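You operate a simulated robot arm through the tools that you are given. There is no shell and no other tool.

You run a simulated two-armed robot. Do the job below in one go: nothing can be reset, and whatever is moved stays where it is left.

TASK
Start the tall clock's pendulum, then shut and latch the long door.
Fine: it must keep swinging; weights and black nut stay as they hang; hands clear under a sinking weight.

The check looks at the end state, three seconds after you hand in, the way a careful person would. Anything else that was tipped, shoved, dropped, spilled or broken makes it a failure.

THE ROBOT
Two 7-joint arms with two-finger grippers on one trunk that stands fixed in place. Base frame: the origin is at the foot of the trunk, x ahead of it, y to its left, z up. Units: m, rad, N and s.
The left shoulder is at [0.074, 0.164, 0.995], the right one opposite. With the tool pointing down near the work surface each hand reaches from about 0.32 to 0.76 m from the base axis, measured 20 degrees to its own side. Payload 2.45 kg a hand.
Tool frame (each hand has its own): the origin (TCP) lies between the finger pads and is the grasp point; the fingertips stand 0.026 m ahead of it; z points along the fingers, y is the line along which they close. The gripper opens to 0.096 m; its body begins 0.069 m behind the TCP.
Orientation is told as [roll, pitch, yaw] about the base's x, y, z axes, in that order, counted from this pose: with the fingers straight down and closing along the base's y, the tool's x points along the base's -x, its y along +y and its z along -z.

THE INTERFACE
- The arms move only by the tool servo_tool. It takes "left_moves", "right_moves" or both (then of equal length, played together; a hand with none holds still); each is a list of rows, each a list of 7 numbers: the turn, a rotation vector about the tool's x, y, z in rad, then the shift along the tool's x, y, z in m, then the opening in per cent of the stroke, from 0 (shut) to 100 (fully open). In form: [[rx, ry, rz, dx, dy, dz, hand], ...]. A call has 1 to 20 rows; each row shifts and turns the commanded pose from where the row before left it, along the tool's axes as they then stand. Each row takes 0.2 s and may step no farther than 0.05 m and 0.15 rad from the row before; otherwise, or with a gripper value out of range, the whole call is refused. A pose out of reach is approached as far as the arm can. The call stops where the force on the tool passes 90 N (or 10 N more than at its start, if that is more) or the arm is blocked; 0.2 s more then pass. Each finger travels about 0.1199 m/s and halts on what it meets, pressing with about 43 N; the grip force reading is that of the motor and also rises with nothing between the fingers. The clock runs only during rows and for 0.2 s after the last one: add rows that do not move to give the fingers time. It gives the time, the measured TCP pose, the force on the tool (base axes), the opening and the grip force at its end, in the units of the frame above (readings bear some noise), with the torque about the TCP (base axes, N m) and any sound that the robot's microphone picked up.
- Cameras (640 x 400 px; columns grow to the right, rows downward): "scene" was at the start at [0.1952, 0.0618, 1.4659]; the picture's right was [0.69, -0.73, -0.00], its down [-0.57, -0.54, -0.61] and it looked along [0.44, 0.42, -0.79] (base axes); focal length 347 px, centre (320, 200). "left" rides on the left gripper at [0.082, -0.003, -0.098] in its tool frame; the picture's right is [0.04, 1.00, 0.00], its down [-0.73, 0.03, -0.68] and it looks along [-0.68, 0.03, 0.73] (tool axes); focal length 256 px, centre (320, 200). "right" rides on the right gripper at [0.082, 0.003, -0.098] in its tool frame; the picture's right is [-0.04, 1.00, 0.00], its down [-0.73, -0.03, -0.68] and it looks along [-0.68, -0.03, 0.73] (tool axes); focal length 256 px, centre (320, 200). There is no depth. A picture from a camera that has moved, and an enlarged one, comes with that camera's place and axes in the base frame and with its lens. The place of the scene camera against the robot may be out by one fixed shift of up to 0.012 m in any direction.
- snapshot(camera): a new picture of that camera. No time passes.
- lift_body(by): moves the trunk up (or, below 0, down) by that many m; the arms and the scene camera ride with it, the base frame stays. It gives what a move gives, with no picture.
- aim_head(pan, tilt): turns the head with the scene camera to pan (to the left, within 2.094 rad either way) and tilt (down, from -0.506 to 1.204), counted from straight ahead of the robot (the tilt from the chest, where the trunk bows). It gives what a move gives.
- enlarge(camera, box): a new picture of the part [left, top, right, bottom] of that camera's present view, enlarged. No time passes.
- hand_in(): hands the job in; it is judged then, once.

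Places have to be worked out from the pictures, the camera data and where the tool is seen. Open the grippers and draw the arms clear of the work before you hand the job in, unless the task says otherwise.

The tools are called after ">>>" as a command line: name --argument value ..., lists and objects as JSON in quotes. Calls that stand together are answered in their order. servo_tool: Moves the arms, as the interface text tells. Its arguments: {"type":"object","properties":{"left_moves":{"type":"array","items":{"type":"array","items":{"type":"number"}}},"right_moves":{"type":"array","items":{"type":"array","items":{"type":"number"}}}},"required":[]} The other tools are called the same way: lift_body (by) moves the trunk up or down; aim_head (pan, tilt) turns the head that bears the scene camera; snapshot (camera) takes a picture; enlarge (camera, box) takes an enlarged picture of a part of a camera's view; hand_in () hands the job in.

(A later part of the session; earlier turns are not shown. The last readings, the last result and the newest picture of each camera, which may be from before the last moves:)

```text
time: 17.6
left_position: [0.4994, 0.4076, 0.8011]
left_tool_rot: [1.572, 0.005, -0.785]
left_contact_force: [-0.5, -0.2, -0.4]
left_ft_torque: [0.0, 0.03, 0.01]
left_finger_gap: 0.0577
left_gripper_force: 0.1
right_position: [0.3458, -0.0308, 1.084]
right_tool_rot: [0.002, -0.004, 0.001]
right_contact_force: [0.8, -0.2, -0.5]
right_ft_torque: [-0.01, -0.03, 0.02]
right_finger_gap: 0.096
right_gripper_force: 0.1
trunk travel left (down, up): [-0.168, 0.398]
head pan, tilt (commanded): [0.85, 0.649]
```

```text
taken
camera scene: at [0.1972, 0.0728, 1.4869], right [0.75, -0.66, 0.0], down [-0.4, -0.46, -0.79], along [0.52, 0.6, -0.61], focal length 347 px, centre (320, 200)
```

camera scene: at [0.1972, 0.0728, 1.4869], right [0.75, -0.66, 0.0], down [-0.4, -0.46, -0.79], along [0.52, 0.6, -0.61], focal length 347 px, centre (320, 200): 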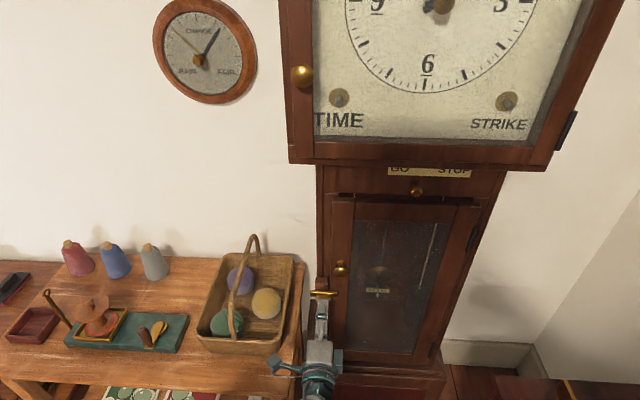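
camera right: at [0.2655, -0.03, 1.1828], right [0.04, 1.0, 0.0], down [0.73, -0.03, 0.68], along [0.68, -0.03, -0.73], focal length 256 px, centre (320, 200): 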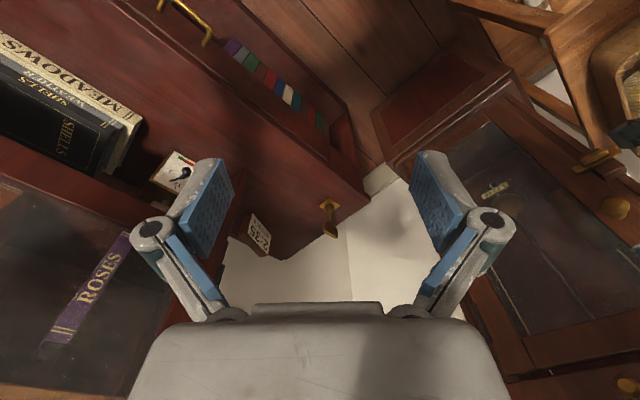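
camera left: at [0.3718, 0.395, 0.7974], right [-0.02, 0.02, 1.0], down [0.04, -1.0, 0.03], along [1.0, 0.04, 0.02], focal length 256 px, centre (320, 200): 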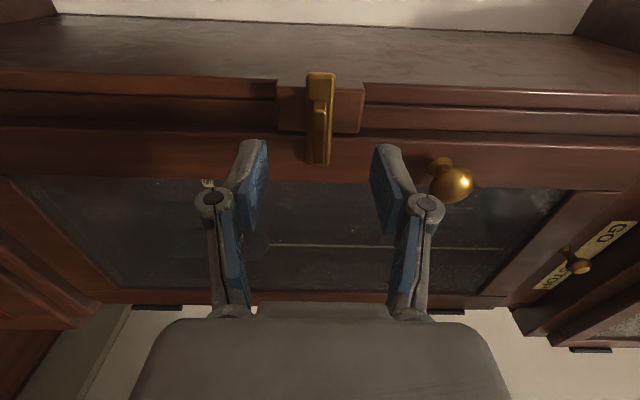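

The hand is aligned: ridge centred between the fingers. I'll advance 3.6 cm so the tips straddle the ridge, then look before closing.

>>> servo_tool --left_moves '[[0, 0, 0, 0, 0, 0.018, 60], [0, 0, 0, 0, 0, 0.018, 60], [0, 0, 0, 0, 0, 0, 60]]'

>>> snapshot --camera "left"

>>> enlarge --camera "scene" --box '[280, 240, 400, 340]'

```text
time: 18.4
left_position: [0.5244, 0.4347, 0.8005]
left_tool_rot: [1.57, 0.004, -0.784]
left_contact_force: [-0.1, 0.8, -0.8]
left_ft_torque: [0.01, 0.01, 0.0]
left_finger_gap: 0.0577
left_gripper_force: 0.0
right_position: [0.3447, -0.031, 1.084]
right_tool_rot: [0.002, -0.004, 0.002]
right_contact_force: [0.0, -0.5, 0.0]
right_ft_torque: [0.03, 0.01, 0.01]
right_finger_gap: 0.0963
right_gripper_force: 0.1
trunk travel left (down, up): [-0.168, 0.398]
head pan, tilt (commanded): [0.85, 0.649]
```

```text
taken
camera left: at [0.3965, 0.4212, 0.7976], right [-0.03, 0.03, 1.0], down [0.04, -1.0, 0.03], along [1.0, 0.04, 0.02], focal length 256 px, centre (320, 200)
```

left: 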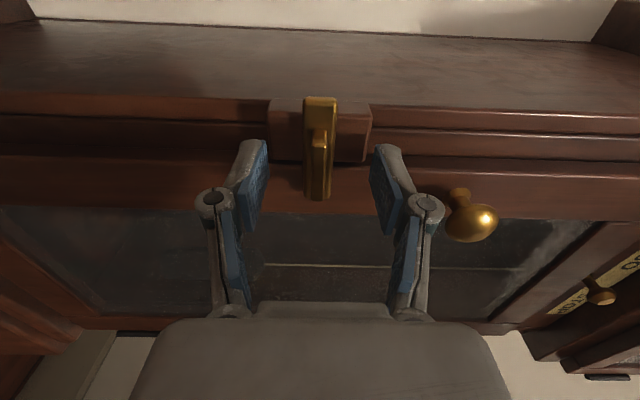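

```text
4.00 times, centred on (340, 290) of scene
camera zoom: at [0.1972, 0.0729, 1.4869], right [0.75, -0.66, 0.0], down [-0.4, -0.46, -0.79], along [0.52, 0.6, -0.61], focal length 1387 px, centre (240, -160)
```

zoom: 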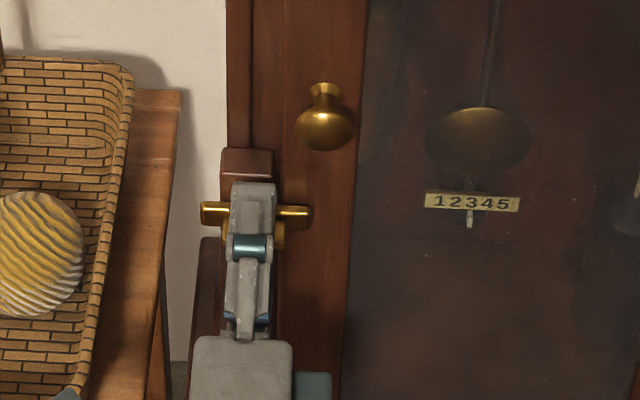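

The tips straddle the ridge with no contact force. Closing the fingers on it now.

>>> servo_tool --left_moves '[[0, 0, 0, 0, 0, 0, 0], [0, 0, 0, 0, 0, 0, 0], [0, 0, 0, 0, 0, 0, 0]]'

>>> snapshot --camera "left"

```text
time: 19.2
left_position: [0.5242, 0.4337, 0.7997]
left_tool_rot: [1.568, 0.004, -0.786]
left_contact_force: [-7.7, -5.8, -6.5]
left_ft_torque: [-0.25, 0.04, -0.42]
left_finger_gap: 0.008
left_gripper_force: 35.9
right_position: [0.3463, -0.0319, 1.0838]
right_tool_rot: [0.002, -0.004, 0.001]
right_contact_force: [0.1, 0.5, 0.4]
right_ft_torque: [0.01, -0.01, 0.01]
right_finger_gap: 0.096
right_gripper_force: 0.0
trunk travel left (down, up): [-0.168, 0.398]
head pan, tilt (commanded): [0.85, 0.649]
```

```text
taken
camera left: at [0.3963, 0.4205, 0.7969], right [-0.02, 0.03, 1.0], down [0.04, -1.0, 0.03], along [1.0, 0.04, 0.02], focal length 256 px, centre (320, 200)
```

left: 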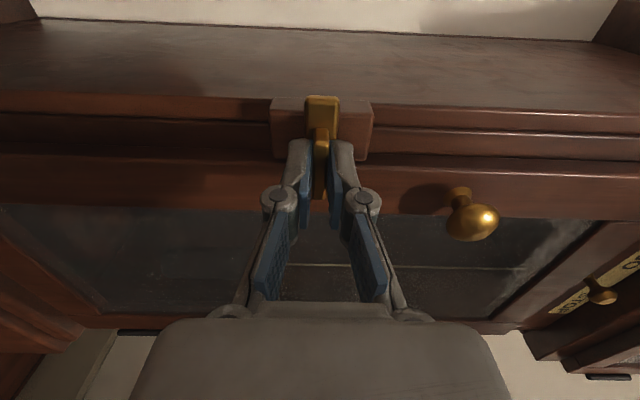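

Gripped (8 mm ridge). I'll test a small turn (counterclockwise seen from the front) and read the torque.

>>> servo_tool --left_moves '[[0, 0, -0.1, 0, 0, 0, 0], [0, 0, -0.1, 0, 0, 0, 0]]'

>>> snapshot --camera "left"

```text
time: 19.8
left_position: [0.5222, 0.4335, 0.7994]
left_tool_rot: [1.57, -0.197, -0.783]
left_contact_force: [-13.3, -8.3, -13.1]
left_ft_torque: [-0.11, 0.13, -0.44]
left_finger_gap: 0.0078
left_gripper_force: 36.2
right_position: [0.347, -0.0319, 1.0843]
right_tool_rot: [0.002, -0.002, -0.002]
right_contact_force: [0.8, -0.7, -1.3]
right_ft_torque: [0.02, 0.0, -0.03]
right_finger_gap: 0.0958
right_gripper_force: 0.0
trunk travel left (down, up): [-0.168, 0.398]
head pan, tilt (commanded): [0.85, 0.649]
```

```text
taken
camera left: at [0.3978, 0.4188, 0.7808], right [-0.16, 0.17, 0.97], down [0.03, -0.98, 0.17], along [0.99, 0.05, 0.16], focal length 256 px, centre (320, 200)
```

left: 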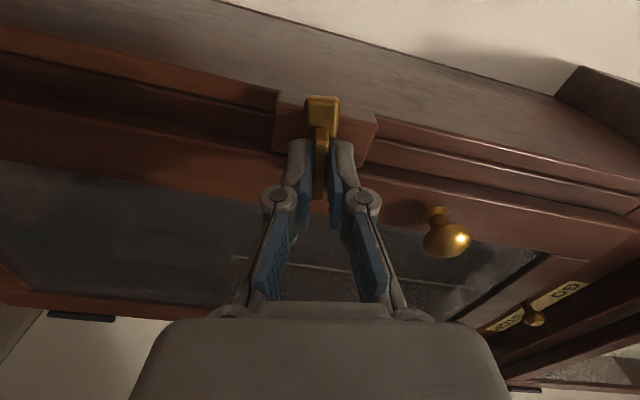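

The bar turns with the hand, with low torque — it is a turn-button. I'll continue turning, easing slightly outward and down to relieve side force.

>>> servo_tool --left_moves '[[0, 0, -0.15, 0, -0.001, -0.001, 0], [0, 0, -0.15, 0, -0.001, -0.001, 0], [0, 0, -0.15, 0, 0, 0, 0]]'

```text
time: 20.6
left_position: [0.5247, 0.433, 0.8001]
left_tool_rot: [1.572, -0.649, -0.784]
left_contact_force: [-2.3, 4.3, -0.6]
left_ft_torque: [-0.4, 0.38, 0.97]
left_finger_gap: 0.008
left_gripper_force: 35.4
right_position: [0.345, -0.0302, 1.0855]
right_tool_rot: [0.002, -0.003, 0.002]
right_contact_force: [0.4, -0.6, 0.6]
right_ft_torque: [0.0, 0.01, 0.04]
right_finger_gap: 0.0961
right_gripper_force: 0.0
trunk travel left (down, up): [-0.168, 0.398]
head pan, tilt (commanded): [0.85, 0.649]
```

Forces are small now. Continuing the turn by the remaining ~0.92 rad.

>>> servo_tool --left_moves '[[0, 0, -0.15, 0, 0, 0, 0], [0, 0, -0.15, 0, 0, 0, 0], [0, 0, -0.15, 0, 0, 0, 0]]'

>>> snapshot --camera "left"

```text
time: 21.4
left_position: [0.5249, 0.4321, 0.7996]
left_tool_rot: [1.576, -1.101, -0.79]
left_contact_force: [1.4, 10.5, 6.6]
left_ft_torque: [0.12, -0.11, 0.3]
left_finger_gap: 0.0081
left_gripper_force: 35.8
right_position: [0.3464, -0.031, 1.0842]
right_tool_rot: [0.001, -0.004, 0.002]
right_contact_force: [-0.9, 0.2, -0.4]
right_ft_torque: [0.01, -0.04, 0.0]
right_finger_gap: 0.0958
right_gripper_force: 0.2
trunk travel left (down, up): [-0.168, 0.398]
head pan, tilt (commanded): [0.85, 0.649]
```

```text
taken
camera left: at [0.43, 0.387, 0.7251], right [-0.64, 0.64, 0.42], down [-0.26, -0.7, 0.67], along [0.72, 0.32, 0.62], focal length 256 px, centre (320, 200)
```

left: 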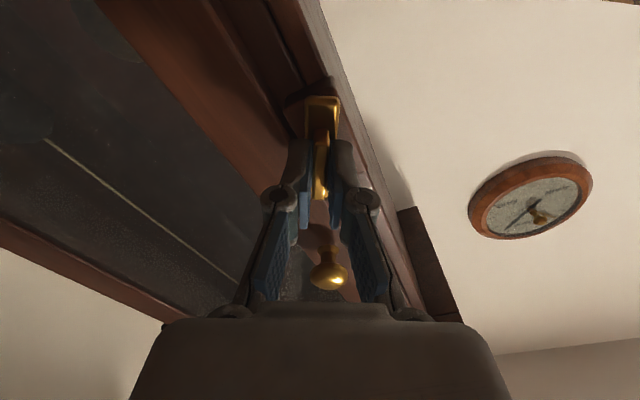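

Turning well; finishing the last ~0.47 rad.

>>> servo_tool --left_moves '[[0, 0, -0.15, 0, 0, 0, 0], [0, 0, -0.15, 0, 0, 0, 0], [0, 0, -0.15, 0, 0, 0, 0], [0, 0, -0.02, 0, 0, 0, 0]]'

>>> snapshot --camera "left"

>>> enlarge --camera "scene" --box '[280, 220, 400, 340]'

```text
time: 22.4
left_position: [0.5249, 0.4334, 0.7992]
left_tool_rot: [2.3, -1.569, -1.513]
left_contact_force: [7.7, 20.0, 13.9]
left_ft_torque: [-0.1, 0.06, 0.14]
left_finger_gap: 0.0078
left_gripper_force: 35.6
right_position: [0.3461, -0.0298, 1.0848]
right_tool_rot: [0.001, -0.004, 0.0]
right_contact_force: [0.0, 0.6, 0.7]
right_ft_torque: [-0.02, 0.04, -0.01]
right_finger_gap: 0.0961
right_gripper_force: 0.0
trunk travel left (down, up): [-0.168, 0.398]
head pan, tilt (commanded): [0.85, 0.649]
```

```text
taken
camera left: at [0.4563, 0.3606, 0.7177], right [-0.71, 0.71, -0.04], down [-0.5, -0.46, 0.73], along [0.5, 0.54, 0.68], focal length 256 px, centre (320, 200)
```

left: 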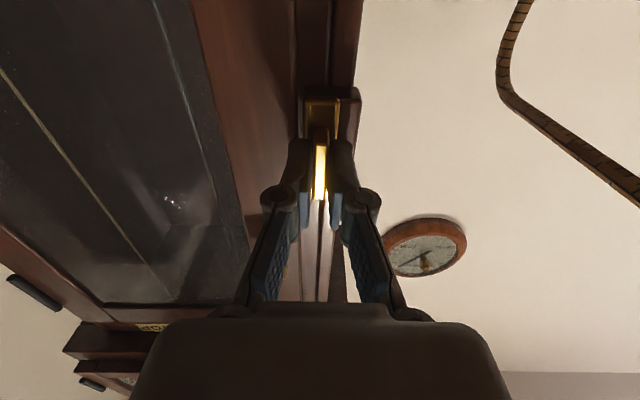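

```text
3.33 times, centred on (340, 280) of scene
camera zoom: at [0.1969, 0.0761, 1.487], right [0.75, -0.66, 0.0], down [-0.4, -0.46, -0.79], along [0.52, 0.6, -0.61], focal length 1156 px, centre (253, -67)
```

zoom: 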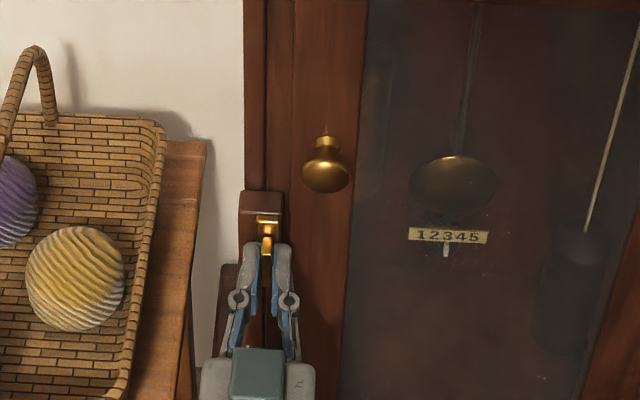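

The bar now stands vertical, clear of the door edge. I'll open the fingers and back straight off.

>>> servo_tool --left_moves '[[0, 0, 0, 0, 0, 0, 50], [0, 0, 0, 0, 0, 0, 50], [0, 0, 0, 0, 0, -0.02, 50], [0, 0, 0, 0, 0, -0.022, 50]]'

>>> snapshot --camera "left"

>>> enlarge --camera "scene" --box '[280, 220, 400, 340]'

```text
time: 23.4
left_position: [0.4936, 0.4045, 0.8019]
left_tool_rot: [2.269, -1.556, -1.484]
left_contact_force: [-0.3, -0.2, 0.1]
left_ft_torque: [0.0, -0.01, 0.02]
left_finger_gap: 0.0479
left_gripper_force: 0.0
right_position: [0.3459, -0.0312, 1.0828]
right_tool_rot: [0.001, -0.003, 0.0]
right_contact_force: [-1.0, 0.0, -0.6]
right_ft_torque: [0.0, -0.01, 0.05]
right_finger_gap: 0.0958
right_gripper_force: 0.1
trunk travel left (down, up): [-0.168, 0.398]
head pan, tilt (commanded): [0.85, 0.649]
```

```text
taken
camera left: at [0.4261, 0.332, 0.7194], right [-0.71, 0.71, -0.03], down [-0.5, -0.47, 0.73], along [0.5, 0.53, 0.69], focal length 256 px, centre (320, 200)
```

left: 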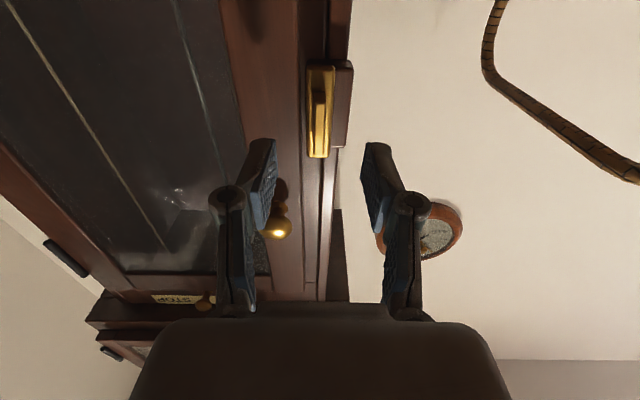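

```text
3.33 times, centred on (340, 280) of scene
camera zoom: at [0.1966, 0.0709, 1.4871], right [0.75, -0.66, 0.0], down [-0.4, -0.45, -0.8], along [0.52, 0.6, -0.61], focal length 1156 px, centre (253, -67)
```

zoom: 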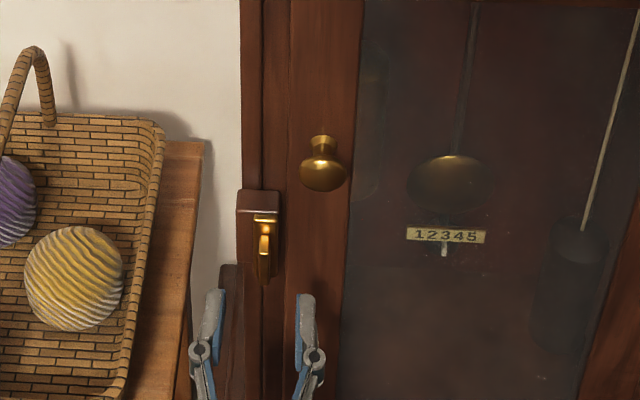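

The bar stays vertical by itself. Next I'll move in front of the door knob (u≈0.102, z≈0.90), keeping just off it.

>>> servo_tool --left_moves '[[0, 0, 0, -0.032, -0.013, -0.004, 70], [0, 0, 0, -0.032, -0.013, -0.004, 70], [0, 0, 0, -0.032, -0.013, -0.004, 70]]'

>>> snapshot --camera "left"

>>> enlarge --camera "scene" --box '[280, 220, 400, 340]'

```text
time: 24.2
left_position: [0.5099, 0.3697, 0.8912]
left_tool_rot: [1.814, -1.517, -1.025]
left_contact_force: [0.5, 0.3, -0.6]
left_ft_torque: [-0.01, -0.01, -0.01]
left_finger_gap: 0.0672
left_gripper_force: 0.0
right_position: [0.3471, -0.032, 1.0844]
right_tool_rot: [0.001, -0.005, 0.002]
right_contact_force: [0.5, 0.6, -0.3]
right_ft_torque: [0.05, 0.0, 0.01]
right_finger_gap: 0.0963
right_gripper_force: 0.0
trunk travel left (down, up): [-0.168, 0.398]
head pan, tilt (commanded): [0.85, 0.649]
```

```text
taken
camera left: at [0.441, 0.301, 0.8083], right [-0.71, 0.7, 0.01], down [-0.48, -0.49, 0.73], along [0.51, 0.51, 0.69], focal length 256 px, centre (320, 200)
```

left: 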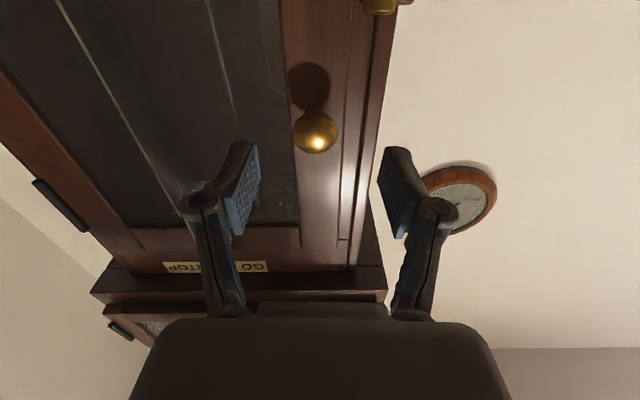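

```text
3.33 times, centred on (340, 280) of scene
camera zoom: at [0.1975, 0.0705, 1.487], right [0.75, -0.66, 0.0], down [-0.4, -0.45, -0.79], along [0.52, 0.6, -0.61], focal length 1156 px, centre (253, -67)
```

zoom: 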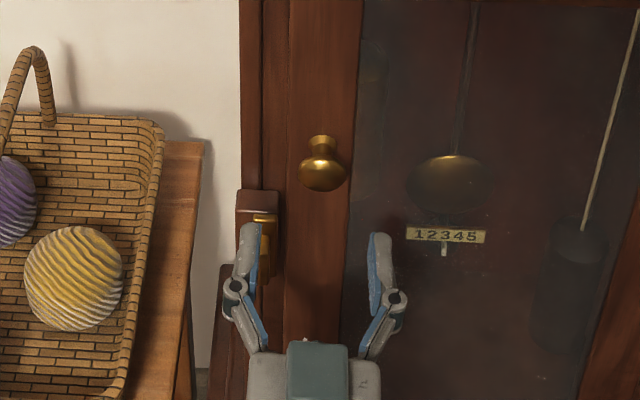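

Knob centre confirmed at u≈0.1015, z≈0.899, D≈0.69; hand axis is at u=0.099, z=0.891. I'll advance 5.2 cm around the knob and close gently on it.

>>> servo_tool --left_moves '[[0, 0, 0, -0.008, -0.0024, 0.016, 70], [0, 0, 0, 0, 0, 0.018, 70], [0, 0, 0, 0, 0, 0.018, 70], [0, 0, 0, 0, 0, 0, 70]]'

>>> snapshot --camera "left"

>>> enlarge --camera "scene" --box '[280, 220, 400, 340]'

```text
time: 25.2
left_position: [0.5509, 0.4006, 0.9035]
left_tool_rot: [1.466, -1.567, -0.678]
left_contact_force: [-0.5, -0.4, -0.1]
left_ft_torque: [-0.02, -0.01, -0.05]
left_finger_gap: 0.0672
left_gripper_force: 0.0
right_position: [0.3459, -0.0322, 1.0849]
right_tool_rot: [0.002, -0.003, 0.0]
right_contact_force: [0.0, -0.6, -0.3]
right_ft_torque: [-0.02, -0.04, 0.0]
right_finger_gap: 0.0962
right_gripper_force: 0.2
trunk travel left (down, up): [-0.168, 0.398]
head pan, tilt (commanded): [0.85, 0.649]
```

```text
taken
camera left: at [0.4839, 0.3275, 0.8222], right [-0.71, 0.71, -0.04], down [-0.5, -0.46, 0.73], along [0.5, 0.54, 0.68], focal length 256 px, centre (320, 200)
```

left: 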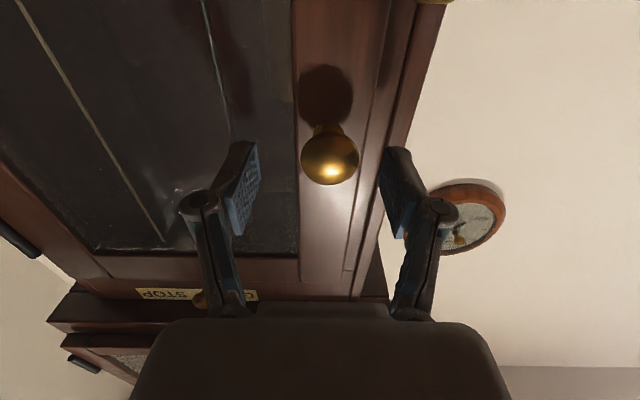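

```text
3.33 times, centred on (340, 280) of scene
camera zoom: at [0.1977, 0.071, 1.487], right [0.75, -0.66, 0.0], down [-0.4, -0.45, -0.79], along [0.52, 0.6, -0.61], focal length 1156 px, centre (253, -67)
```

zoom: 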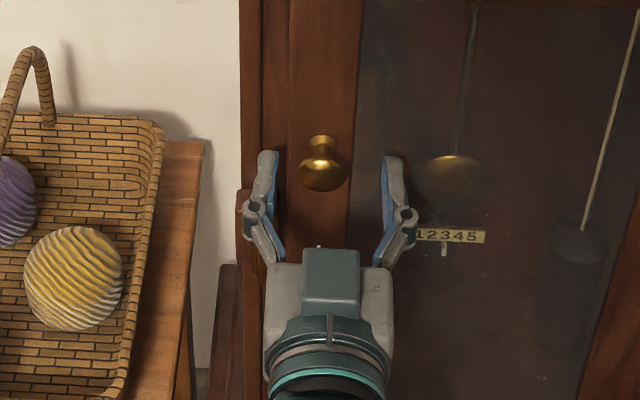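

The tips straddle the knob (it's ~4 mm left, ~7 mm lower than the axis). I'll centre, advance 8 mm and close.

>>> servo_tool --left_moves '[[0, 0, 0, 0.006, 0.004, 0.008, 70], [0, 0, 0, 0, 0, 0, 0], [0, 0, 0, 0, 0, 0, 0], [0, 0, 0, 0, 0, 0, 0]]'

>>> snapshot --camera "left"

```text
time: 26.2
left_position: [0.5543, 0.4107, 0.8974]
left_tool_rot: [1.525, -1.565, -0.739]
left_contact_force: [-3.6, 0.9, -1.5]
left_ft_torque: [-0.01, 0.03, 0.1]
left_finger_gap: 0.0312
left_gripper_force: 45.4
right_position: [0.3454, -0.0308, 1.0847]
right_tool_rot: [0.003, -0.004, 0.003]
right_contact_force: [-0.6, 0.0, -0.8]
right_ft_torque: [-0.01, 0.01, -0.02]
right_finger_gap: 0.0956
right_gripper_force: 0.0
trunk travel left (down, up): [-0.168, 0.398]
head pan, tilt (commanded): [0.85, 0.649]
```

```text
taken
camera left: at [0.4866, 0.3375, 0.8158], right [-0.71, 0.71, -0.03], down [-0.5, -0.46, 0.73], along [0.5, 0.54, 0.68], focal length 256 px, centre (320, 200)
```

left: 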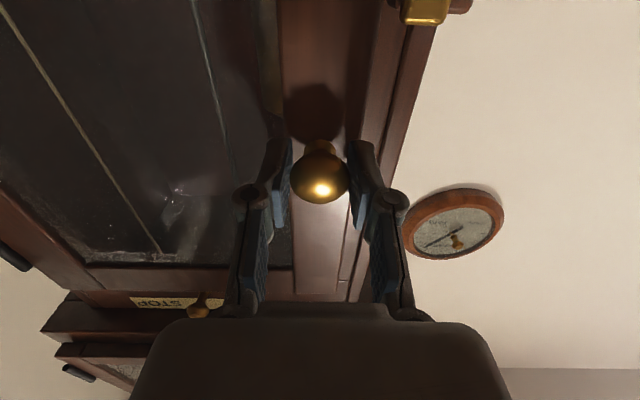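

Gripped on the knob (31 mm). I'll pull gently along the hinge arc for two small steps and read the force.

>>> servo_tool --left_moves '[[-0.04, 0, 0, 0, -0.001, -0.0103, 0], [-0.04, 0, 0, 0, -0.001, -0.0103, 0]]'

>>> enlarge --camera "scene" --box '[280, 150, 480, 350]'

```text
time: 26.8
left_position: [0.5472, 0.4003, 0.8984]
left_tool_rot: [2.451, -1.564, -1.576]
left_contact_force: [3.8, -6.5, -37.4]
left_ft_torque: [-0.25, 0.32, -0.63]
left_finger_gap: 0.031
left_gripper_force: 45.0
right_position: [0.3495, -0.0294, 1.082]
right_tool_rot: [0.0, 0.002, -0.001]
right_contact_force: [-0.2, 0.6, -0.7]
right_ft_torque: [-0.02, -0.03, 0.02]
right_finger_gap: 0.0962
right_gripper_force: 0.1
trunk travel left (down, up): [-0.168, 0.398]
head pan, tilt (commanded): [0.85, 0.649]
```

```text
2.00 times, centred on (380, 250) of scene
camera zoom: at [0.2059, 0.0744, 1.4846], right [0.75, -0.66, -0.01], down [-0.41, -0.46, -0.79], along [0.52, 0.6, -0.61], focal length 694 px, centre (200, 100)
```

zoom: 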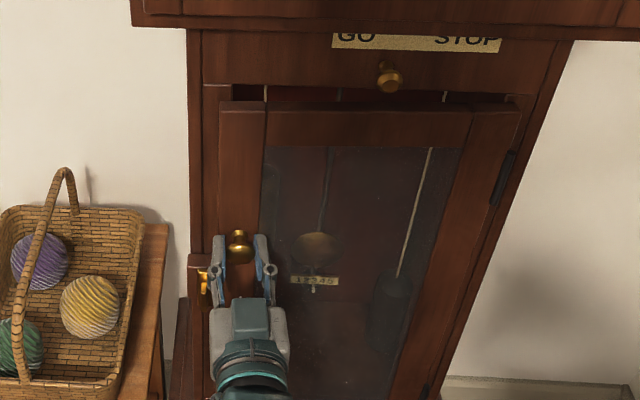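

The door has begun to open, but there is a vertical load of −37 N. I'll pause one step and re-read before going on.

>>> servo_tool --left_moves '[[0, 0, 0, 0, 0, 0, 0], [0, 0, 0, 0, 0, 0, 0]]'

>>> snapshot --camera "left"

```text
time: 27.4
left_position: [0.5473, 0.398, 0.9022]
left_tool_rot: [2.531, -1.558, -1.657]
left_contact_force: [9.1, -7.6, -34.9]
left_ft_torque: [-0.52, 0.52, -0.26]
left_finger_gap: 0.0311
left_gripper_force: 45.1
right_position: [0.3499, -0.0315, 1.0839]
right_tool_rot: [0.0, 0.0, -0.001]
right_contact_force: [0.6, 0.0, -0.3]
right_ft_torque: [-0.03, -0.02, 0.01]
right_finger_gap: 0.0959
right_gripper_force: 0.0
trunk travel left (down, up): [-0.168, 0.398]
head pan, tilt (commanded): [0.85, 0.649]
```

```text
taken
camera left: at [0.4858, 0.3214, 0.8176], right [-0.77, 0.64, -0.03], down [-0.46, -0.51, 0.73], along [0.45, 0.57, 0.69], focal length 256 px, centre (320, 200)
```

left: 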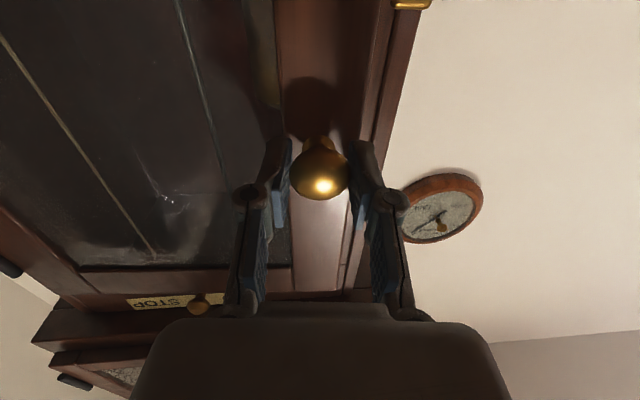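

The tool is pulling upward on the knob; I'll ease down a few mm and see the load drop.

>>> servo_tool --left_moves '[[0, 0, 0, 0.005, 0, 0, 0], [0, 0, 0, 0, 0, 0, 0]]'

```text
time: 28.0
left_position: [0.5461, 0.399, 0.9014]
left_tool_rot: [3.013, -1.549, -2.14]
left_contact_force: [10.9, -8.3, -23.8]
left_ft_torque: [-0.88, 0.71, -0.24]
left_finger_gap: 0.0306
left_gripper_force: 44.8
right_position: [0.3482, -0.0319, 1.0824]
right_tool_rot: [0.003, -0.001, -0.001]
right_contact_force: [1.0, -0.1, -0.4]
right_ft_torque: [0.02, -0.02, -0.01]
right_finger_gap: 0.0959
right_gripper_force: 0.1
trunk travel left (down, up): [-0.168, 0.398]
head pan, tilt (commanded): [0.85, 0.649]
```

Easing helps. I'll ease down another cm and continue the pull in small steps.

>>> servo_tool --left_moves '[[0, 0, 0, 0.01, 0, 0, 0], [-0.02, 0, 0, 0.0, -0.001, -0.0103, 0], [-0.02, 0, 0, 0, -0.001, -0.0103, 0]]'

>>> snapshot --camera "left"

>>> enlarge --camera "scene" --box '[280, 150, 480, 350]'

```text
time: 28.8
left_position: [0.5339, 0.3805, 0.9012]
left_tool_rot: [2.964, -1.516, -2.051]
left_contact_force: [29.3, -16.3, 4.1]
left_ft_torque: [0.12, -0.24, 0.39]
left_finger_gap: 0.0313
left_gripper_force: 45.2
right_position: [0.348, -0.0367, 1.0838]
right_tool_rot: [0.005, -0.003, 0.0]
right_contact_force: [-0.2, 0.8, 0.0]
right_ft_torque: [0.03, 0.04, 0.01]
right_finger_gap: 0.096
right_gripper_force: 0.1
trunk travel left (down, up): [-0.168, 0.398]
head pan, tilt (commanded): [0.85, 0.649]
```

```text
taken
camera left: at [0.478, 0.3031, 0.8141], right [-0.79, 0.61, -0.03], down [-0.46, -0.55, 0.7], along [0.41, 0.56, 0.72], focal length 256 px, centre (320, 200)
```

left: 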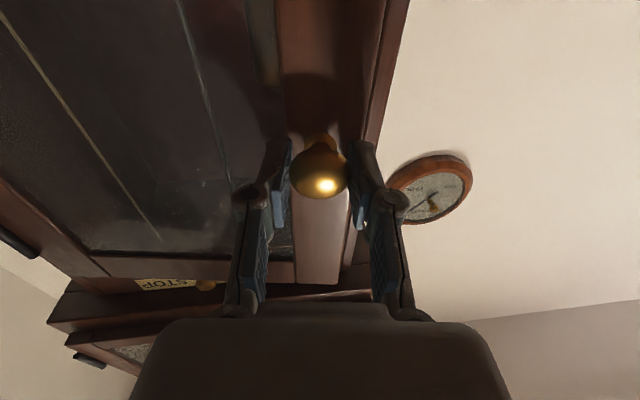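

```text
2.00 times, centred on (380, 250) of scene
camera zoom: at [0.203, 0.0637, 1.4869], right [0.75, -0.66, -0.01], down [-0.41, -0.45, -0.8], along [0.52, 0.6, -0.61], focal length 694 px, centre (200, 100)
```

zoom: 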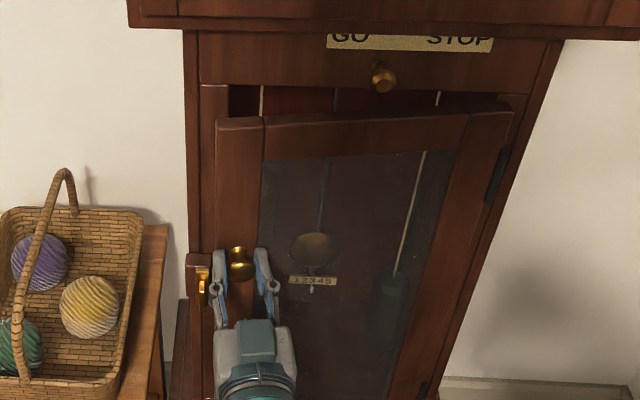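

Door is about 8° open, with a rightward pull on the tool. I'll ease right and continue pulling a few more cm.

>>> servo_tool --left_moves '[[0, 0, 0, 0, -0.008, 0, 0], [-0.03, 0, 0, 0, -0.002, -0.0103, 0], [-0.03, 0, 0, 0, -0.002, -0.0103, 0]]'

>>> enlarge --camera "scene" --box '[280, 150, 480, 350]'

```text
time: 29.6
left_position: [0.5244, 0.3618, 0.9013]
left_tool_rot: [2.903, -1.511, -1.919]
left_contact_force: [-0.3, 3.7, 21.0]
left_ft_torque: [0.08, 0.0, 0.79]
left_finger_gap: 0.031
left_gripper_force: 44.7
right_position: [0.3456, -0.0345, 1.0849]
right_tool_rot: [0.004, -0.004, 0.001]
right_contact_force: [-0.8, 0.0, 0.7]
right_ft_torque: [0.06, 0.04, 0.02]
right_finger_gap: 0.0963
right_gripper_force: 0.0
trunk travel left (down, up): [-0.168, 0.398]
head pan, tilt (commanded): [0.85, 0.649]
```

```text
2.00 times, centred on (380, 250) of scene
camera zoom: at [0.1941, 0.0693, 1.4879], right [0.75, -0.66, 0.0], down [-0.4, -0.45, -0.8], along [0.52, 0.6, -0.61], focal length 694 px, centre (200, 100)
```

zoom: 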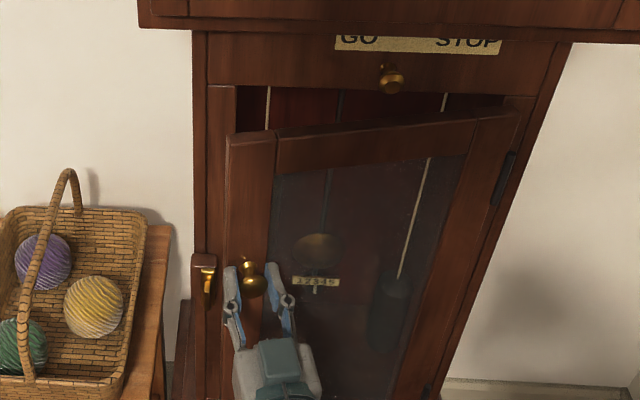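

About 12.5° open. I'll relieve the vertical load and pull a bit more to widen the gap.

>>> servo_tool --left_moves '[[0, 0, 0, -0.008, 0, 0, 0], [-0.03, 0, 0, 0, -0.002, -0.0103, 0], [-0.03, 0, 0, 0, -0.002, -0.0103, 0], [-0.03, 0, 0, 0, -0.003, -0.0103, 0]]'

>>> enlarge --camera "scene" --box '[280, 150, 480, 350]'

>>> snapshot --camera "left"

```text
time: 30.6
left_position: [0.5152, 0.3382, 0.9004]
left_tool_rot: [2.837, -1.514, -1.758]
left_contact_force: [-11.8, 8.6, 1.7]
left_ft_torque: [-0.66, 0.29, 0.97]
left_finger_gap: 0.0309
left_gripper_force: 45.1
right_position: [0.3461, -0.0304, 1.085]
right_tool_rot: [0.0, -0.006, 0.001]
right_contact_force: [0.3, 0.3, 0.8]
right_ft_torque: [0.0, -0.01, -0.02]
right_finger_gap: 0.096
right_gripper_force: 0.0
trunk travel left (down, up): [-0.168, 0.398]
head pan, tilt (commanded): [0.85, 0.649]
```

```text
2.00 times, centred on (380, 250) of scene
camera zoom: at [0.1956, 0.0739, 1.4871], right [0.75, -0.66, 0.0], down [-0.4, -0.46, -0.79], along [0.52, 0.6, -0.61], focal length 694 px, centre (200, 100)
```

zoom: 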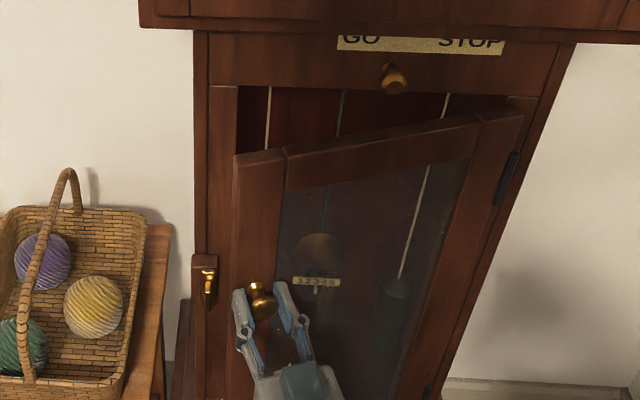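

```text
taken
camera left: at [0.4718, 0.2529, 0.8136], right [-0.88, 0.47, -0.02], down [-0.35, -0.62, 0.7], along [0.31, 0.62, 0.72], focal length 256 px, centre (320, 200)
```

left: 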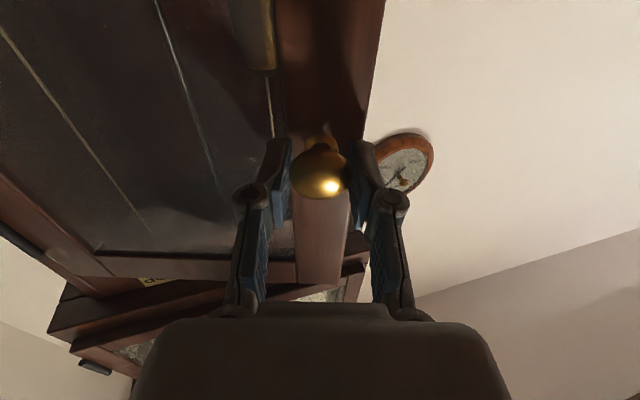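

Door is ~18° open, enough to get a finger behind its edge. I'll release the knob and back the hand off.

>>> servo_tool --left_moves '[[0, 0, 0, 0, 0, 0, 80], [0, 0, 0, 0, 0, 0, 80], [0, 0, 0, 0, 0, -0.02, 80], [0, 0, 0, 0, 0, -0.02, 80], [0, 0, 0, 0, 0, -0.01, 80]]'

>>> snapshot --camera "scene"

>>> snapshot --camera "left"

```text
time: 31.8
left_position: [0.491, 0.2878, 0.8952]
left_tool_rot: [2.642, -1.508, -1.57]
left_contact_force: [-0.6, 0.0, 0.2]
left_ft_torque: [0.0, -0.01, 0.0]
left_finger_gap: 0.0768
left_gripper_force: 0.1
right_position: [0.3452, -0.0318, 1.0838]
right_tool_rot: [0.001, -0.003, 0.0]
right_contact_force: [0.2, 0.1, -0.4]
right_ft_torque: [0.0, 0.03, 0.02]
right_finger_gap: 0.0961
right_gripper_force: 0.1
trunk travel left (down, up): [-0.168, 0.398]
head pan, tilt (commanded): [0.85, 0.649]
```

```text
taken
camera scene: at [0.1975, 0.0698, 1.487], right [0.75, -0.66, 0.0], down [-0.4, -0.45, -0.8], along [0.52, 0.6, -0.61], focal length 347 px, centre (320, 200)
```

scene: 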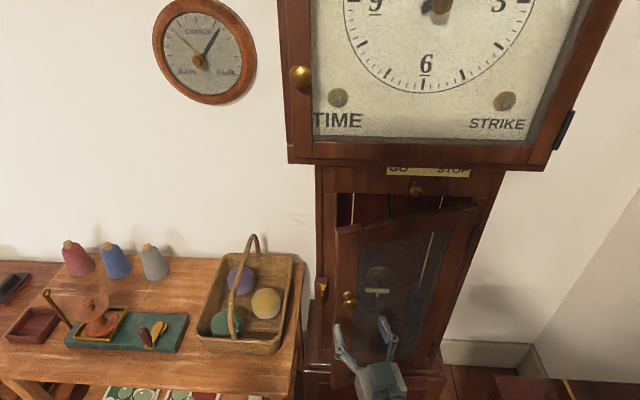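

```text
taken
camera left: at [0.447, 0.2049, 0.8082], right [-0.88, 0.48, -0.01], down [-0.35, -0.63, 0.69], along [0.33, 0.61, 0.72], focal length 256 px, centre (320, 200)
```

left: 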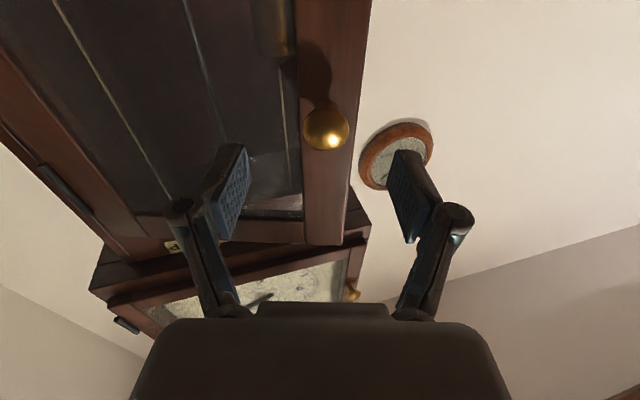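

The knob is released and the door stays ajar. I'll close the fingers and re-aim the hand to point along +x, going left of the door's free edge, to get behind it.

>>> servo_tool --left_moves '[[0, 0, 0, 0, 0.0263, -0.0144, 20], [0.15, 0, 0, 0, 0, 0, 0], [0.15, 0, 0, 0, 0, 0, 0], [0.15, 0, 0, 0, 0, 0, 0], [0.15, 0, 0, 0, 0, 0, 0], [0.15, 0, 0, 0, 0, 0, 0], [0.15, 0, 0, 0, 0, 0, 0], [0.15, 0, 0, 0, 0, 0, 0]]'

>>> snapshot --camera "scene"

>>> snapshot --camera "left"

```text
time: 33.6
left_position: [0.5055, 0.2712, 0.8673]
left_tool_rot: [0.792, -1.566, -0.787]
left_contact_force: [0.9, 0.2, 0.1]
left_ft_torque: [0.01, 0.0, -0.02]
left_finger_gap: 0.0
left_gripper_force: 28.5
left hand out of reach, approached as far as the arm can: row 4, 5, 6, 7
right_position: [0.3474, -0.0323, 1.0839]
right_tool_rot: [0.002, -0.001, 0.0]
right_contact_force: [0.4, 0.2, 0.4]
right_ft_torque: [-0.01, -0.03, -0.01]
right_finger_gap: 0.0961
right_gripper_force: 0.1
trunk travel left (down, up): [-0.168, 0.398]
head pan, tilt (commanded): [0.85, 0.649]
```

```text
taken
camera scene: at [0.1972, 0.0734, 1.4866], right [0.75, -0.66, 0.0], down [-0.4, -0.46, -0.79], along [0.52, 0.6, -0.61], focal length 347 px, centre (320, 200)
```

scene: 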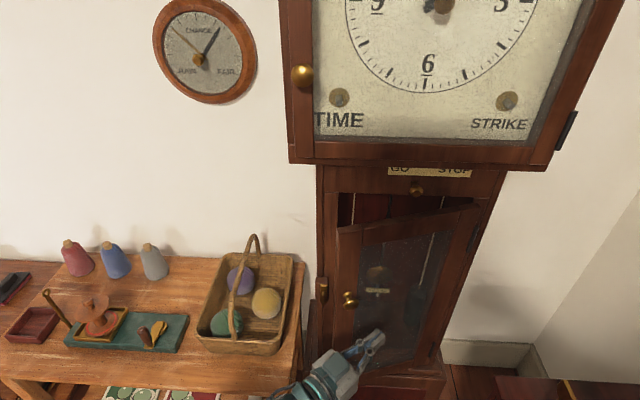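

```text
taken
camera left: at [0.4059, 0.2669, 0.7852], right [-0.01, 1.0, -0.04], down [-0.68, 0.02, 0.74], along [0.74, 0.03, 0.68], focal length 256 px, centre (320, 200)
```

left: 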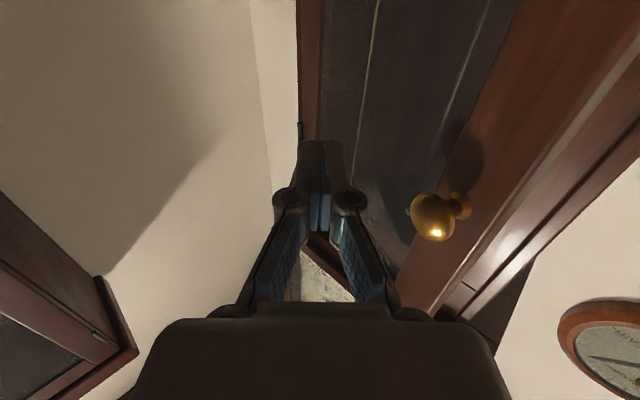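

The hand is near its folded limit again. I'll tip the fingers downward ~26° and back off toward me and left to get clear of the door edge.

>>> servo_tool --left_moves '[[0, 0.15, 0, 0, 0, 0, 0], [0, 0.15, 0, 0, 0, 0, 0], [0, 0.15, 0, 0, 0, 0, 0], [0, 0, 0, 0.004, 0.025, -0.042, 0], [0, 0, 0, 0.004, 0.025, -0.042, 0], [0, 0, 0, 0, 0.045, 0, 0], [0, 0, 0, 0, 0.045, 0, 0]]'

>>> snapshot --camera "scene"

>>> snapshot --camera "left"

```text
time: 35.2
left_position: [0.4947, 0.4373, 0.888]
left_tool_rot: [0.004, -1.119, 0.003]
left_contact_force: [-0.4, -0.6, -0.4]
left_ft_torque: [0.01, 0.01, -0.02]
left_finger_gap: 0.0
left_gripper_force: 28.6
left hand out of reach, approached as far as the arm can: row 1, 2, 4, 5
right_position: [0.3462, -0.0297, 1.0837]
right_tool_rot: [0.0, -0.004, 0.0]
right_contact_force: [0.6, 0.1, 0.0]
right_ft_torque: [0.03, 0.01, 0.01]
right_finger_gap: 0.0962
right_gripper_force: 0.0
trunk travel left (down, up): [-0.168, 0.398]
head pan, tilt (commanded): [0.85, 0.649]
```

```text
taken
camera scene: at [0.1968, 0.0765, 1.4868], right [0.75, -0.66, 0.0], down [-0.4, -0.46, -0.79], along [0.52, 0.6, -0.61], focal length 347 px, centre (320, 200)
```

scene: 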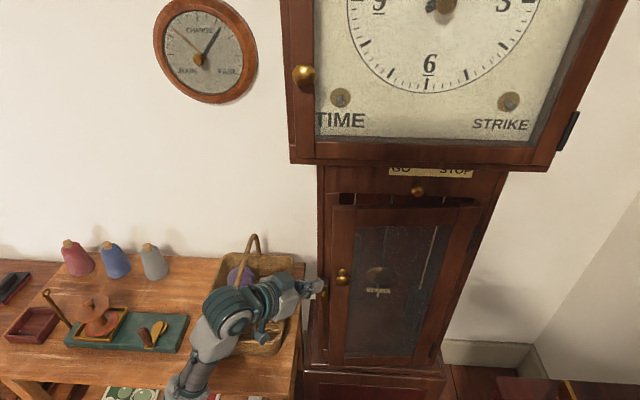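

```text
taken
camera left: at [0.3695, 0.4321, 0.8567], right [-0.02, 1.0, -0.03], down [-0.29, 0.03, 0.96], along [0.96, 0.03, 0.29], focal length 256 px, centre (320, 200)
```

left: 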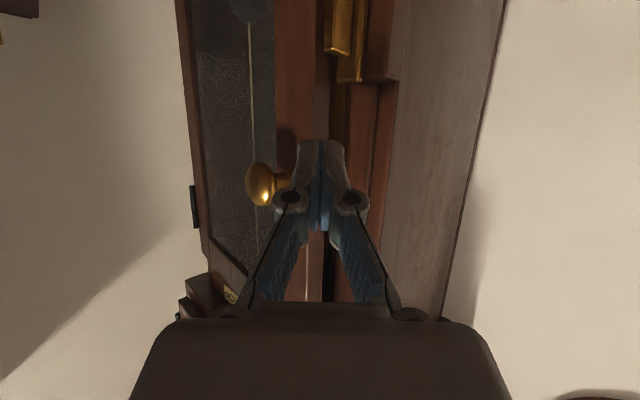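

The back-off was reach-limited so the hand nudged the door partly closed while passing; nothing else was touched. Let me zoom in to see how much gap remains.

>>> enlarge --camera "scene" --box '[290, 180, 490, 380]'

>>> enlarge --camera "left" --box '[220, 0, 420, 320]'

```text
2.00 times, centred on (390, 280) of scene
camera zoom: at [0.1968, 0.0765, 1.4868], right [0.75, -0.66, 0.0], down [-0.4, -0.46, -0.79], along [0.52, 0.6, -0.61], focal length 694 px, centre (180, 40)
```

zoom: 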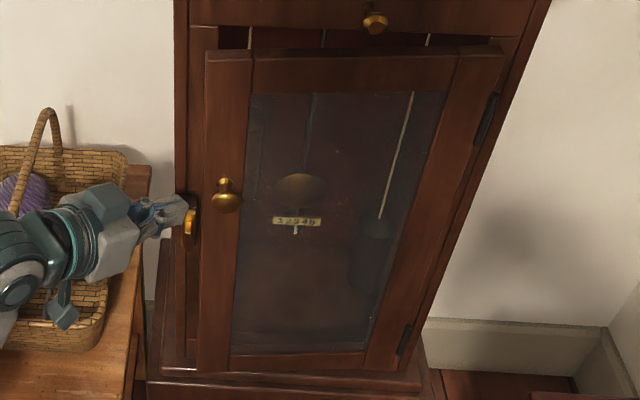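

```text
1.25 times, centred on (320, 160) of left
camera zoom: at [0.3695, 0.4321, 0.8567], right [-0.02, 1.0, -0.03], down [-0.29, 0.03, 0.96], along [0.96, 0.03, 0.29], focal length 320 px, centre (320, 250)
```

zoom: 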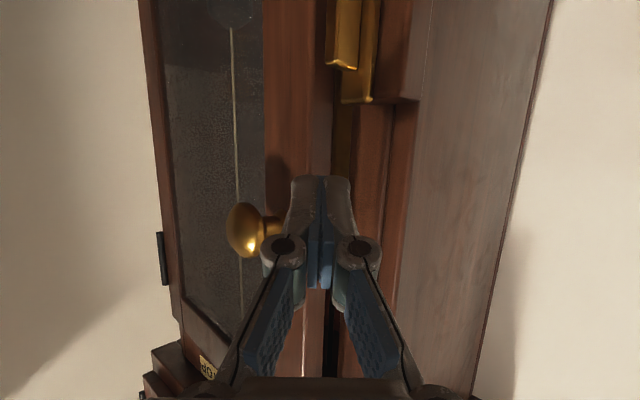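

The door is still slightly ajar (~5°). The right arm can reach the knob comfortably and pull the door along its natural arc, so I'll check the space on the right (the low cabinet) first.

>>> aim_head --pan 0.35 --tilt 0.85

>>> snapshot --camera "scene"

>>> snapshot --camera "right"

```text
time: 36.1
left_position: [0.4942, 0.4353, 0.8874]
left_tool_rot: [0.008, -1.117, 0.003]
left_contact_force: [0.4, -0.1, -0.8]
left_ft_torque: [-0.04, 0.03, 0.02]
left_finger_gap: 0.0
left_gripper_force: 28.8
right_position: [0.3455, -0.0313, 1.0853]
right_tool_rot: [-0.002, -0.003, -0.001]
right_contact_force: [-0.2, -0.3, 0.0]
right_ft_torque: [0.0, -0.01, -0.02]
right_finger_gap: 0.0956
right_gripper_force: 0.0
trunk travel left (down, up): [-0.168, 0.398]
head pan, tilt (commanded): [0.351, 0.85]
```

```text
taken
camera scene: at [0.2133, 0.0356, 1.4703], right [0.34, -0.94, 0.0], down [-0.71, -0.26, -0.66], along [0.62, 0.23, -0.75], focal length 347 px, centre (320, 200)
```

scene: 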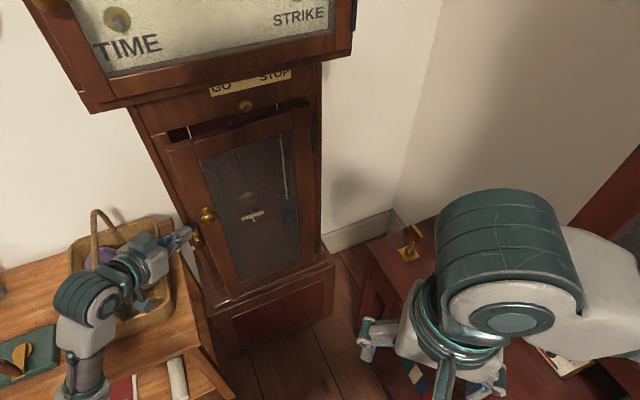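

```text
taken
camera right: at [0.2656, -0.0284, 1.1828], right [0.04, 1.0, 0.0], down [0.73, -0.03, 0.68], along [0.68, -0.03, -0.73], focal length 256 px, centre (320, 200)
```

right: 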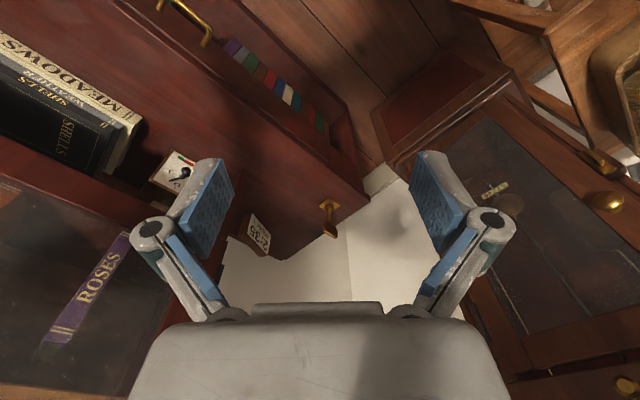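

The low cabinet leaves ~8 cm to spare even with the door at 90°. I'll retreat the left hand up and away, and yaw the right hand toward the clock.

>>> servo_tool --left_moves '[[0, 0.15, 0, 0, 0, 0, 0], [0, 0.15, 0, 0, 0, 0, 0], [0, 0.15, 0, 0, 0, 0, 0], [0, 0.15, 0, 0, 0, 0, 0], [0, 0.15, 0, 0, 0, 0, 0], [0, 0.15, 0, 0, 0, 0, 0], [0, 0.15, 0, 0, 0, 0, 0], [0, 0, 0, 0.025, 0, -0.03, 0], [0, 0, 0, 0.025, 0, -0.03, 0], [0, 0, 0, 0.025, 0, -0.03, 0], [0, 0, 0, 0.025, 0, -0.03, 0]]' --right_moves '[[0, 0, -0.15, 0, 0, 0, 100], [0, 0, -0.15, 0, 0, 0, 100], [0, 0, -0.15, 0, 0, 0, 100], [0, 0, -0.15, 0, 0, 0, 100], [0, 0, -0.15, 0, 0, 0, 100], [0, 0, -0.12, 0, 0, 0, 100], [0, 0, 0, 0, 0, 0, 100], [0, 0, 0, 0, 0, 0, 100], [0, 0, 0, 0, 0, 0, 100], [0, 0, 0, 0, 0, 0, 100], [0, 0, 0, 0, 0, 0, 100]]'

>>> snapshot --camera "scene"

>>> snapshot --camera "right"

```text
time: 38.5
left_position: [0.3876, 0.435, 1.0014]
left_tool_rot: [0.003, -0.063, 0.006]
left_contact_force: [-0.7, 0.8, 1.9]
left_ft_torque: [-0.01, -0.02, -0.02]
left_finger_gap: 0.0
left_gripper_force: 28.5
right_position: [0.3452, -0.0315, 1.0841]
right_tool_rot: [0.0, -0.001, 0.872]
right_contact_force: [1.0, -0.1, 0.3]
right_ft_torque: [0.0, 0.04, 0.0]
right_finger_gap: 0.0959
right_gripper_force: 0.1
trunk travel left (down, up): [-0.168, 0.398]
head pan, tilt (commanded): [0.351, 0.85]
```

```text
taken
camera scene: at [0.2146, 0.0361, 1.4702], right [0.34, -0.94, 0.0], down [-0.71, -0.26, -0.66], along [0.62, 0.23, -0.76], focal length 347 px, centre (320, 200)
```

scene: 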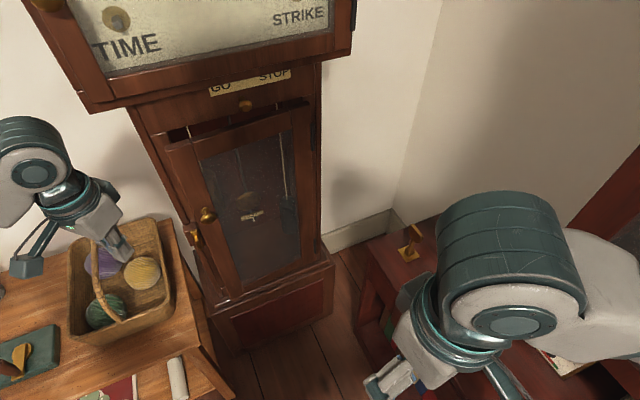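

```text
taken
camera right: at [0.2918, -0.0926, 1.1823], right [-0.74, 0.67, 0.0], down [0.49, 0.54, 0.68], along [0.46, 0.5, -0.73], focal length 256 px, centre (320, 200)
```

right: 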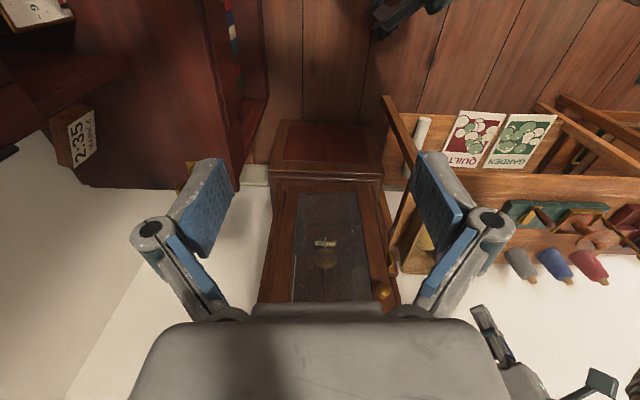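

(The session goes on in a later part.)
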